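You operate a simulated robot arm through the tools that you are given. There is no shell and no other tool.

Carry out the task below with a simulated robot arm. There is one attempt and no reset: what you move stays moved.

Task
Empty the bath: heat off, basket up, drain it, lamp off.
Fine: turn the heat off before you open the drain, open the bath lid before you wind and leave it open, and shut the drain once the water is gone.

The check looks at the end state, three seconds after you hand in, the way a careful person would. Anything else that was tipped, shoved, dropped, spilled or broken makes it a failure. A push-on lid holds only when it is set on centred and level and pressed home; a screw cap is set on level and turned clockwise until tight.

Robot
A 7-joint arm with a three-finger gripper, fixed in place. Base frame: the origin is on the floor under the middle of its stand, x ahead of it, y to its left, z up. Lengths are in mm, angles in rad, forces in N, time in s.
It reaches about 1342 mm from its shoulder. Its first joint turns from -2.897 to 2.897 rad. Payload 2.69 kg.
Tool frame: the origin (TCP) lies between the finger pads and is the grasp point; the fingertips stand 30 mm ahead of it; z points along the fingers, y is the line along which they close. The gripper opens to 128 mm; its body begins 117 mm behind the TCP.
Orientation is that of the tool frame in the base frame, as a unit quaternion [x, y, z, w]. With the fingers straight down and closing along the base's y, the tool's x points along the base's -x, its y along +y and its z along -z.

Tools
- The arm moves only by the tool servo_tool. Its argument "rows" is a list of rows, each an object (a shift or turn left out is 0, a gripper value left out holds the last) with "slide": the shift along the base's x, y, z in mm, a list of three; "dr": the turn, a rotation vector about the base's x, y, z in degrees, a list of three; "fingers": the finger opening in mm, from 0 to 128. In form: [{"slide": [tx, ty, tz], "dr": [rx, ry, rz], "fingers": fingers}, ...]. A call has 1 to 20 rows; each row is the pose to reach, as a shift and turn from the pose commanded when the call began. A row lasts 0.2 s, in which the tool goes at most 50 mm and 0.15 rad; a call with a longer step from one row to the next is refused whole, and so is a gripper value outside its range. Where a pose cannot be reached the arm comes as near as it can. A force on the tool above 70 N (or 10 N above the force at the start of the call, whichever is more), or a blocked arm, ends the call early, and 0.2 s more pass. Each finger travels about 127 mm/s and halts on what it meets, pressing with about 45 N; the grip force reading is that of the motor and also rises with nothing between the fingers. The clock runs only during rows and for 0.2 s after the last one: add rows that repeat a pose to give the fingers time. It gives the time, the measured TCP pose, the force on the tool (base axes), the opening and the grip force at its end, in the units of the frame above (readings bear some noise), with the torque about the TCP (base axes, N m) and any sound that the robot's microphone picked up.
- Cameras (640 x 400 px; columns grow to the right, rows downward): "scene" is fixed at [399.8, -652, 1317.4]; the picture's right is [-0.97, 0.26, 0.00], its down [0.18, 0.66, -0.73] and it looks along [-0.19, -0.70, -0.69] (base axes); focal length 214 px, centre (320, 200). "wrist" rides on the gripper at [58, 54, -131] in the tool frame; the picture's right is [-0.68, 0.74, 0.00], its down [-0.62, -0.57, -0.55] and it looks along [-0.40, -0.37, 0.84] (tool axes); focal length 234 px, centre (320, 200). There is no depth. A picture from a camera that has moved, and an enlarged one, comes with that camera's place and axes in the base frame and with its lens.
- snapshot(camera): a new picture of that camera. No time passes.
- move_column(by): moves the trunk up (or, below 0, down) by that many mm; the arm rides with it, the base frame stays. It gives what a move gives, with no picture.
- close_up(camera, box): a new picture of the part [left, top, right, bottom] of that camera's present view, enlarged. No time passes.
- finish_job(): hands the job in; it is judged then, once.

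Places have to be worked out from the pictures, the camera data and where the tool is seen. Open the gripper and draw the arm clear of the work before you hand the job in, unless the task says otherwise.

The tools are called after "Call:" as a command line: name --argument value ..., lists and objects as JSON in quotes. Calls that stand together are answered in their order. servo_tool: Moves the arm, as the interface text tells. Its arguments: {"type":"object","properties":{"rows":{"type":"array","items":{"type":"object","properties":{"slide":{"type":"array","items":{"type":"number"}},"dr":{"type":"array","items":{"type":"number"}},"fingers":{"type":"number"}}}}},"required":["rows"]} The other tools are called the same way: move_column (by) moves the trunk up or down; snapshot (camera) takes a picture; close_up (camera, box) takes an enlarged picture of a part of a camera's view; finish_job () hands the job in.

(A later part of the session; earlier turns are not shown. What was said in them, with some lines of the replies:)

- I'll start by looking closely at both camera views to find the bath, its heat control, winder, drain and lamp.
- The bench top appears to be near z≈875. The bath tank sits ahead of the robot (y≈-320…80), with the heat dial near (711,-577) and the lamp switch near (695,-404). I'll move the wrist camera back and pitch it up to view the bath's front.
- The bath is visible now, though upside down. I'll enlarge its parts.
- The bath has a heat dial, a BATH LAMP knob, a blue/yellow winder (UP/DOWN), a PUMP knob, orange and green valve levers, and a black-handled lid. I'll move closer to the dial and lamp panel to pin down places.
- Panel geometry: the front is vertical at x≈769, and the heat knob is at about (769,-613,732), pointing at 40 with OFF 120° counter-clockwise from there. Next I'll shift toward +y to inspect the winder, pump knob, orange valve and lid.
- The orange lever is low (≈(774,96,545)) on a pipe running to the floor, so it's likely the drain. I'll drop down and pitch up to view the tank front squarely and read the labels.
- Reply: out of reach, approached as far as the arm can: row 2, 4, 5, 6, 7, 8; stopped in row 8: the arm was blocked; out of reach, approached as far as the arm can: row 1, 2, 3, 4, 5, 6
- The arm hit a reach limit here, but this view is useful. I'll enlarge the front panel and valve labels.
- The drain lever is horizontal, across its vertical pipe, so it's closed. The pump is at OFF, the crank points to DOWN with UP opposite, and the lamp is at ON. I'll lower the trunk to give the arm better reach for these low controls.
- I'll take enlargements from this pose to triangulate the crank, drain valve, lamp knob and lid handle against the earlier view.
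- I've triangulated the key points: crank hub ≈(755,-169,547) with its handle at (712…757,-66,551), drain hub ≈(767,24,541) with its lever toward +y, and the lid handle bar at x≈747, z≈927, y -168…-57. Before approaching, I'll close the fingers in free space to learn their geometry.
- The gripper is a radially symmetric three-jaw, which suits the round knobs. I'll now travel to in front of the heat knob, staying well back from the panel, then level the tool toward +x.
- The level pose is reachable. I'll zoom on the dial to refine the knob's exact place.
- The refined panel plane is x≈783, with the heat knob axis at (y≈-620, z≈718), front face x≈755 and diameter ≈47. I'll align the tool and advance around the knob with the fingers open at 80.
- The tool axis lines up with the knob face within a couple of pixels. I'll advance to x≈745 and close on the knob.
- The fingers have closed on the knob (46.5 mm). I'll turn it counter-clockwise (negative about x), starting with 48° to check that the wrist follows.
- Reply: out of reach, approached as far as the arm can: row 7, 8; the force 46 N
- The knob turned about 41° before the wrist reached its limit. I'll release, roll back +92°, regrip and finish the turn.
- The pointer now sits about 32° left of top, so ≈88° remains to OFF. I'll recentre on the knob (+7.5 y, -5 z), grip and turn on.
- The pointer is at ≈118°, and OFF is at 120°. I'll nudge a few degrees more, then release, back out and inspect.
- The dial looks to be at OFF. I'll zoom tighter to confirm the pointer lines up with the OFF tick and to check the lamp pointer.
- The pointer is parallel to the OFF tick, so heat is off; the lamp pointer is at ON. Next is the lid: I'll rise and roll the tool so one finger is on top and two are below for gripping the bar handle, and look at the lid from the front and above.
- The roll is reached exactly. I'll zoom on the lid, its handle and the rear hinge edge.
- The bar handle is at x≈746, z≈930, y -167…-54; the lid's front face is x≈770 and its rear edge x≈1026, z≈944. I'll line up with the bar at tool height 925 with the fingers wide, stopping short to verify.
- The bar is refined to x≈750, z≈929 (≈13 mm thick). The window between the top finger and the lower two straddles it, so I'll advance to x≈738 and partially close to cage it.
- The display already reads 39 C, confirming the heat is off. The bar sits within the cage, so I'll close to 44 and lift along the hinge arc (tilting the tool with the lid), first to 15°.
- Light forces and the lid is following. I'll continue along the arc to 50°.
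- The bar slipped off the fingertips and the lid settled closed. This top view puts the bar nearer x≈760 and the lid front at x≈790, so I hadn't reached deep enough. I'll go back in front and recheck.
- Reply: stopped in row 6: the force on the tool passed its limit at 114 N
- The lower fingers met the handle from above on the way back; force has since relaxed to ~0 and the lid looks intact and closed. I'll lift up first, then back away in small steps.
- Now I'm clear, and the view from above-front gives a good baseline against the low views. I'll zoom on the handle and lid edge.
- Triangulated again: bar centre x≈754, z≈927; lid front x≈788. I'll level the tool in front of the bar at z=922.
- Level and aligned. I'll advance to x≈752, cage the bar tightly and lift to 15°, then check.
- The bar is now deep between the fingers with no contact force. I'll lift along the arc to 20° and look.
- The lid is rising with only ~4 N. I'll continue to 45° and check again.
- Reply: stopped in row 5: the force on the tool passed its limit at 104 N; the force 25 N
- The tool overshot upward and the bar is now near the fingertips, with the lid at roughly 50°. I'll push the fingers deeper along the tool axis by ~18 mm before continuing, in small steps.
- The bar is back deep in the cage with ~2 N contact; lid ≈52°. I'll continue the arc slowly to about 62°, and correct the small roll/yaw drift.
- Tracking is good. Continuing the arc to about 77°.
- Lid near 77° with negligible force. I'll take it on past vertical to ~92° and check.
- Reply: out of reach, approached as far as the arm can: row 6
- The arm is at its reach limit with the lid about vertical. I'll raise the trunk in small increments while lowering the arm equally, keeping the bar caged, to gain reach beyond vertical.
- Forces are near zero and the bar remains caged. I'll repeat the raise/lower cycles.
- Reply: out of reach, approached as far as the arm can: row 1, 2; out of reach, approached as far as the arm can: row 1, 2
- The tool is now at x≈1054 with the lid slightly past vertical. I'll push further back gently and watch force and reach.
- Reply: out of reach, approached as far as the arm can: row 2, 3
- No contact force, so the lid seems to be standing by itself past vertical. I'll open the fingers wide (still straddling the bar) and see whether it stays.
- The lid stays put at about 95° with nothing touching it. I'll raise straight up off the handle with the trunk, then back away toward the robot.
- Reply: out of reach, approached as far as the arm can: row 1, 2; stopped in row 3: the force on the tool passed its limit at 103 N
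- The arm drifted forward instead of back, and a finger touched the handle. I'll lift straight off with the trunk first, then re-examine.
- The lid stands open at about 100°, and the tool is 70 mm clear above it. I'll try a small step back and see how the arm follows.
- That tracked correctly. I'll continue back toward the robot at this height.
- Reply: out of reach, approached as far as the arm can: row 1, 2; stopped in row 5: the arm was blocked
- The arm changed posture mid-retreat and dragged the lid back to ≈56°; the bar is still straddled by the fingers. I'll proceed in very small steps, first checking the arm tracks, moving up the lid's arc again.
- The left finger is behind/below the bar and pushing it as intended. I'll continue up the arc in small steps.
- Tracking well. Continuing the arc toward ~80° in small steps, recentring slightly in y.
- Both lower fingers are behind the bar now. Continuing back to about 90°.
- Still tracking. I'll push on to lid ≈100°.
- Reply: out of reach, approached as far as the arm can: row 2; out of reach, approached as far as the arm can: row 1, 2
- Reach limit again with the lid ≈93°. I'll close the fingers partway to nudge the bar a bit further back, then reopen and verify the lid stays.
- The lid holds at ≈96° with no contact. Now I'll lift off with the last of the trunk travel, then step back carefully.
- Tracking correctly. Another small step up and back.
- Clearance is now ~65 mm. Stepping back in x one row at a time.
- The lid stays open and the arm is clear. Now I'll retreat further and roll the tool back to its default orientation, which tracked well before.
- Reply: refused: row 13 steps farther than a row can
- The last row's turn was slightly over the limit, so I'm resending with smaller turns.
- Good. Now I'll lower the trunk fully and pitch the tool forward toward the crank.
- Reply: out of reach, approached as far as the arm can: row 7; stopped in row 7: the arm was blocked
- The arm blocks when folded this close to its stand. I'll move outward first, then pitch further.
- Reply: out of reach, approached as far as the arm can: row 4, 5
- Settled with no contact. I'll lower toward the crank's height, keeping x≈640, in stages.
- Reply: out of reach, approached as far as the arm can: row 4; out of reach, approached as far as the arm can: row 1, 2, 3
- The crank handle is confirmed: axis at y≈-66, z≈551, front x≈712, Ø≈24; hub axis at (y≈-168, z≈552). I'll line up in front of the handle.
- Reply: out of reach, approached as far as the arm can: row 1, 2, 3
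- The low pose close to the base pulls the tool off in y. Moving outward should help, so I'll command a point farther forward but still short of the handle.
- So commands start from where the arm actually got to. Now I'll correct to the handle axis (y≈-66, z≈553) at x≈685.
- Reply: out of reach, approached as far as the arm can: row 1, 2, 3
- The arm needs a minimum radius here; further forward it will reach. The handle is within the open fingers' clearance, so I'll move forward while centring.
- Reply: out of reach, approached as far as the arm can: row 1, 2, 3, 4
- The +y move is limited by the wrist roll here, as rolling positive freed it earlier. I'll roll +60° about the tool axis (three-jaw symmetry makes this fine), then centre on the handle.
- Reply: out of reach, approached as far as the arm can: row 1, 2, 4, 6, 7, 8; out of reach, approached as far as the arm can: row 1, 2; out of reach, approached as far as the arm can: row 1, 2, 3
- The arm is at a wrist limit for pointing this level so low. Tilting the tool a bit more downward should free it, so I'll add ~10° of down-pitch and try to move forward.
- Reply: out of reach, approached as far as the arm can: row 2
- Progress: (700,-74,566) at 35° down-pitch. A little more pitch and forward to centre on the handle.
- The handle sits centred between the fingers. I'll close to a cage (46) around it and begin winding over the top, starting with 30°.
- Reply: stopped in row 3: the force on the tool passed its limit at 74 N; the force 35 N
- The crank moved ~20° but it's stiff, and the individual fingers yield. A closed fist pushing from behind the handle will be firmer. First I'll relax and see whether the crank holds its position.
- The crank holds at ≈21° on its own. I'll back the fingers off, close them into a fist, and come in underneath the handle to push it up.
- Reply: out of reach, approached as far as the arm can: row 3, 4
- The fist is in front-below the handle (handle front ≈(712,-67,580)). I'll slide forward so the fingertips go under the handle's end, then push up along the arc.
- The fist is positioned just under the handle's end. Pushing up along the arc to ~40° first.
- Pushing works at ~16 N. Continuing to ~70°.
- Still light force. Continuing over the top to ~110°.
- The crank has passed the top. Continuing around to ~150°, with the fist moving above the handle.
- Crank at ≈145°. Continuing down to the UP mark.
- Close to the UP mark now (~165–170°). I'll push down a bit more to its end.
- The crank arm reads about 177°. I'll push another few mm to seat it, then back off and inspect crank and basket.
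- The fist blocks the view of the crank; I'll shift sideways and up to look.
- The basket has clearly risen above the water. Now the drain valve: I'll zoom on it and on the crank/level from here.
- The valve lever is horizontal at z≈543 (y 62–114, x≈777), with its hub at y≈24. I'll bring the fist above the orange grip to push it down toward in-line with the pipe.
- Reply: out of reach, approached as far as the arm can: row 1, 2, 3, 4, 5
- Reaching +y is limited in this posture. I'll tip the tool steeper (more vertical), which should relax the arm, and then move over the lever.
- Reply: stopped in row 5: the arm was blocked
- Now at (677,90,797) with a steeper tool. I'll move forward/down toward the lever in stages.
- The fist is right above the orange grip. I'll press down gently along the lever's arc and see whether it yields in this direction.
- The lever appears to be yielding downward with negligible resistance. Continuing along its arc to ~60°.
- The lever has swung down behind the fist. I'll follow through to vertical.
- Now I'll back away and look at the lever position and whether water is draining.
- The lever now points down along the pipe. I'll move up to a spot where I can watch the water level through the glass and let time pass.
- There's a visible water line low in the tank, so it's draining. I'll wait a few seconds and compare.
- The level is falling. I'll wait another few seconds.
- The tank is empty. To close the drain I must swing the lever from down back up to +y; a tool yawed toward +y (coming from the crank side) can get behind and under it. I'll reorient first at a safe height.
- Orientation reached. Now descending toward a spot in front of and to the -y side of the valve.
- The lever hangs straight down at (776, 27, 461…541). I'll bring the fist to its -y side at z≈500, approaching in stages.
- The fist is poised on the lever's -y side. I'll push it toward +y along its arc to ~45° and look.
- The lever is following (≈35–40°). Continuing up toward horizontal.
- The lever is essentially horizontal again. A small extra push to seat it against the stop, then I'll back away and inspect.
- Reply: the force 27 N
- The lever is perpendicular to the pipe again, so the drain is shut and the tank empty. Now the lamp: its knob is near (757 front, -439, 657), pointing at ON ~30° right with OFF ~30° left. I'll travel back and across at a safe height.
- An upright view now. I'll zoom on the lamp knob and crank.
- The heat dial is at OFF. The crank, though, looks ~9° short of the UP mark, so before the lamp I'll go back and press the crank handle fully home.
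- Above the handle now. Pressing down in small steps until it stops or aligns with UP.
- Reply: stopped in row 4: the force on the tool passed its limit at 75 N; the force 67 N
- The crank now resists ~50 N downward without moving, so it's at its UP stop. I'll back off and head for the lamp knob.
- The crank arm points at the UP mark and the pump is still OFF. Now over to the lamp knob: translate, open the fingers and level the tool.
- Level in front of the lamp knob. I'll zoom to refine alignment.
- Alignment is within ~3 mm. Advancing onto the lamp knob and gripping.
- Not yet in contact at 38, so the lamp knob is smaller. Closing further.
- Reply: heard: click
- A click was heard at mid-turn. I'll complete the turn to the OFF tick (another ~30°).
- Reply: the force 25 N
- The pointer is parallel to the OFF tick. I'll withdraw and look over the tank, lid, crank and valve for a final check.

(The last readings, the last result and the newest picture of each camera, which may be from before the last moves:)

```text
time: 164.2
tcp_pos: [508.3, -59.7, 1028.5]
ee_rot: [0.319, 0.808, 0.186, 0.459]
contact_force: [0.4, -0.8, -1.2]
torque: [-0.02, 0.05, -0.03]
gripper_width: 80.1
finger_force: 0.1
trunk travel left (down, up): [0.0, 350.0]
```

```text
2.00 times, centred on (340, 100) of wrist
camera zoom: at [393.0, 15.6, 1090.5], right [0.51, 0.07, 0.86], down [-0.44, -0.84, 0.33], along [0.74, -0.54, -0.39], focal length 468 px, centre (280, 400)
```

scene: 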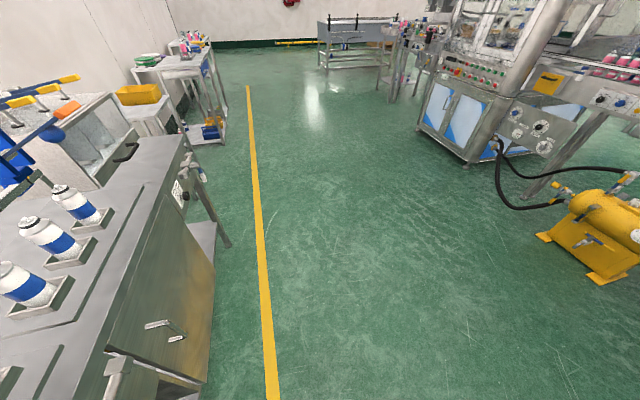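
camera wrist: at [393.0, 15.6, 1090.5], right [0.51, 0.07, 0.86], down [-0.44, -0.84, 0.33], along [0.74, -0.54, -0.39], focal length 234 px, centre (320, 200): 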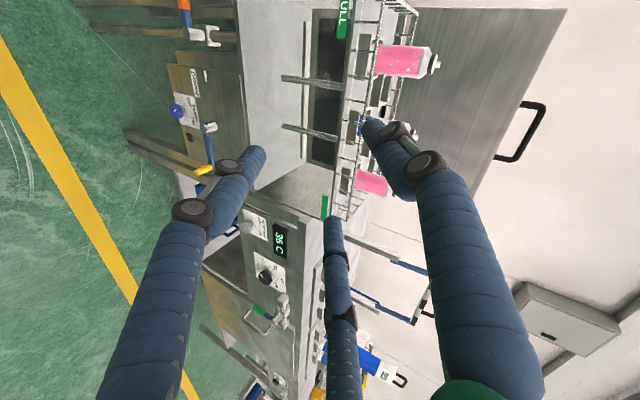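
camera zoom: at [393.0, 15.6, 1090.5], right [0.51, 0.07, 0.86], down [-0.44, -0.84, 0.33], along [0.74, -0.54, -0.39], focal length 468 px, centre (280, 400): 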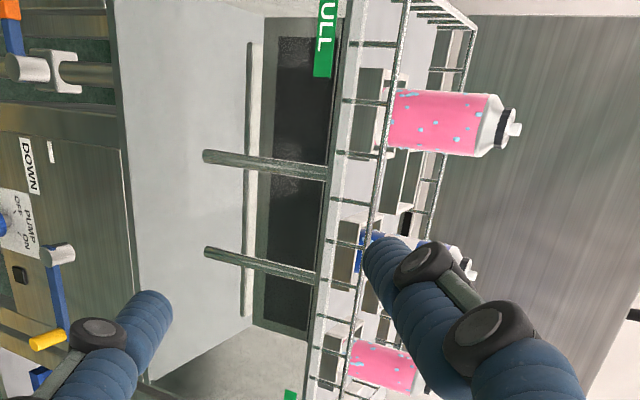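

Everything checks: tank empty, basket up, lid standing open, drain lever across its pipe, the lamp strip dark, heat at OFF. I'll open the gripper and draw the arm a bit further clear.

Call:
servo_tool --rows '[{"slide": [-15, -15, 20], "fingers": 110}, {"slide": [-30, -30, 40], "fingers": 126}, {"slide": [-40, -50, 60], "fingers": 126}]'

Call:
snapshot --camera "wrist"

Call:
snapshot --camera "scene"

```text
time: 165.0
tcp_pos: [468.2, -112.0, 1089.0]
ee_rot: [0.319, 0.808, 0.187, 0.459]
contact_force: [0.8, -0.6, 0.1]
torque: [0.02, -0.04, 0.06]
gripper_width: 126.3
finger_force: 0.0
trunk travel left (down, up): [0.0, 350.0]
```

```text
taken
camera wrist: at [352.6, -35.3, 1151.1], right [0.51, 0.07, 0.86], down [-0.44, -0.84, 0.33], along [0.74, -0.54, -0.39], focal length 234 px, centre (320, 200)
```

wrist: 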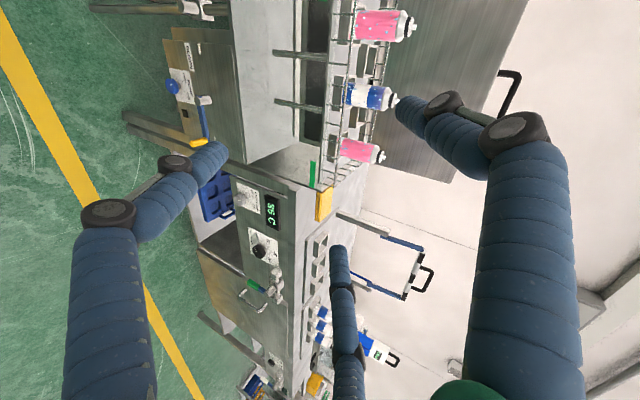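

```text
taken
```

scene: 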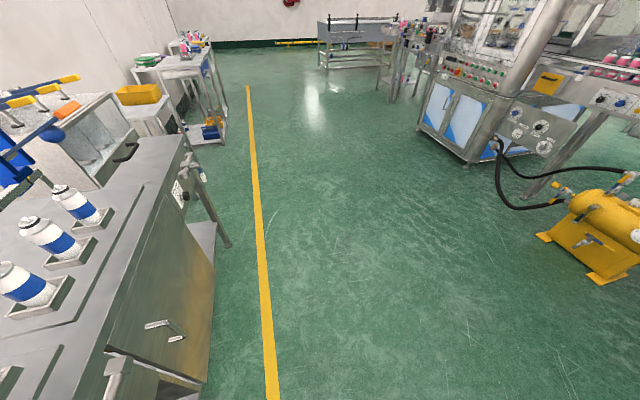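

One last zoom on the crank, dial and basket before handing in.

Call:
close_up --camera "wrist" --box '[150, 0, 290, 160]'

Call:
close_up --camera "wrist" --box '[220, 160, 320, 310]'

```text
2.50 times, centred on (220, 80) of wrist
camera zoom: at [352.6, -35.3, 1151.1], right [0.51, 0.07, 0.86], down [-0.44, -0.84, 0.33], along [0.74, -0.54, -0.39], focal length 585 px, centre (570, 500)
```

zoom: 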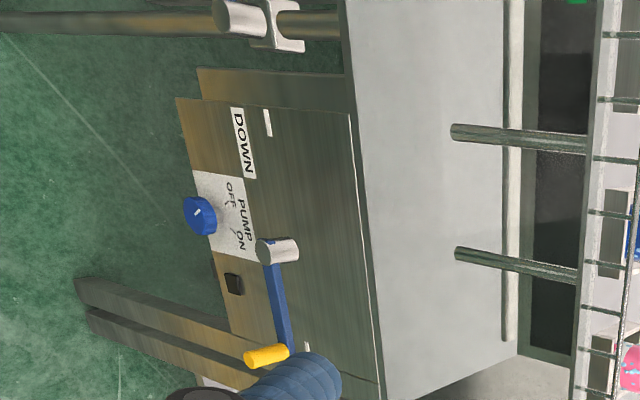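

```text
2.67 times, centred on (270, 235) of wrist
camera zoom: at [352.6, -35.3, 1151.1], right [0.51, 0.07, 0.86], down [-0.44, -0.84, 0.33], along [0.74, -0.54, -0.39], focal length 624 px, centre (453, 107)
```

zoom: 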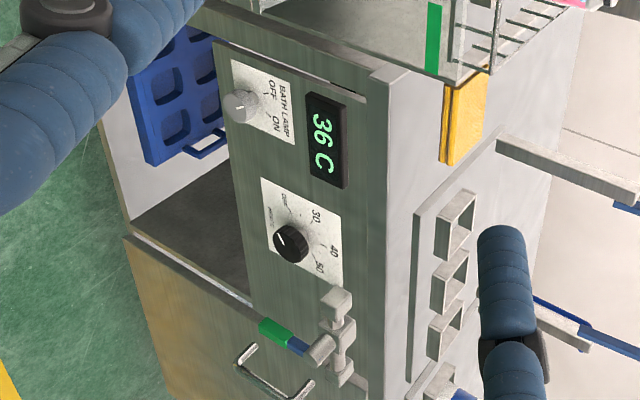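

Crank at UP, lamp OFF, heat OFF, drain lever shut, tank empty, lid open, basket raised, gripper open and clear. Handing in.

Call:
finish_job

```text
The job is handed in.
```

The bath is emptied and I've handed the job in; I haven't seen the check's verdict.

- **Heat:** the dial is at OFF, turned before the drain was opened. The display had fallen from 40 C to 36 C by the end.
- **Lid:** open before winding and still standing open, leaning slightly past vertical.
- **Basket:** the winder is at UP. It resisted a hard push there, so I took that as its stop.
- **Drain:** I opened it, watched until the tank was empty, then shut it. The lever sits across its pipe again.
- **Lamp:** the knob is at OFF; it clicked as it turned, and the strip in the tank is dark.

The lid did not open cleanly. My first grip slipped and the lid fell shut from a low angle. Later the arm bumped its handle twice at just over 100 N and once dragged the lid partway closed. I saw no damage in the pictures, and nothing else was moved. The gripper is open and the arm is clear of the bench.
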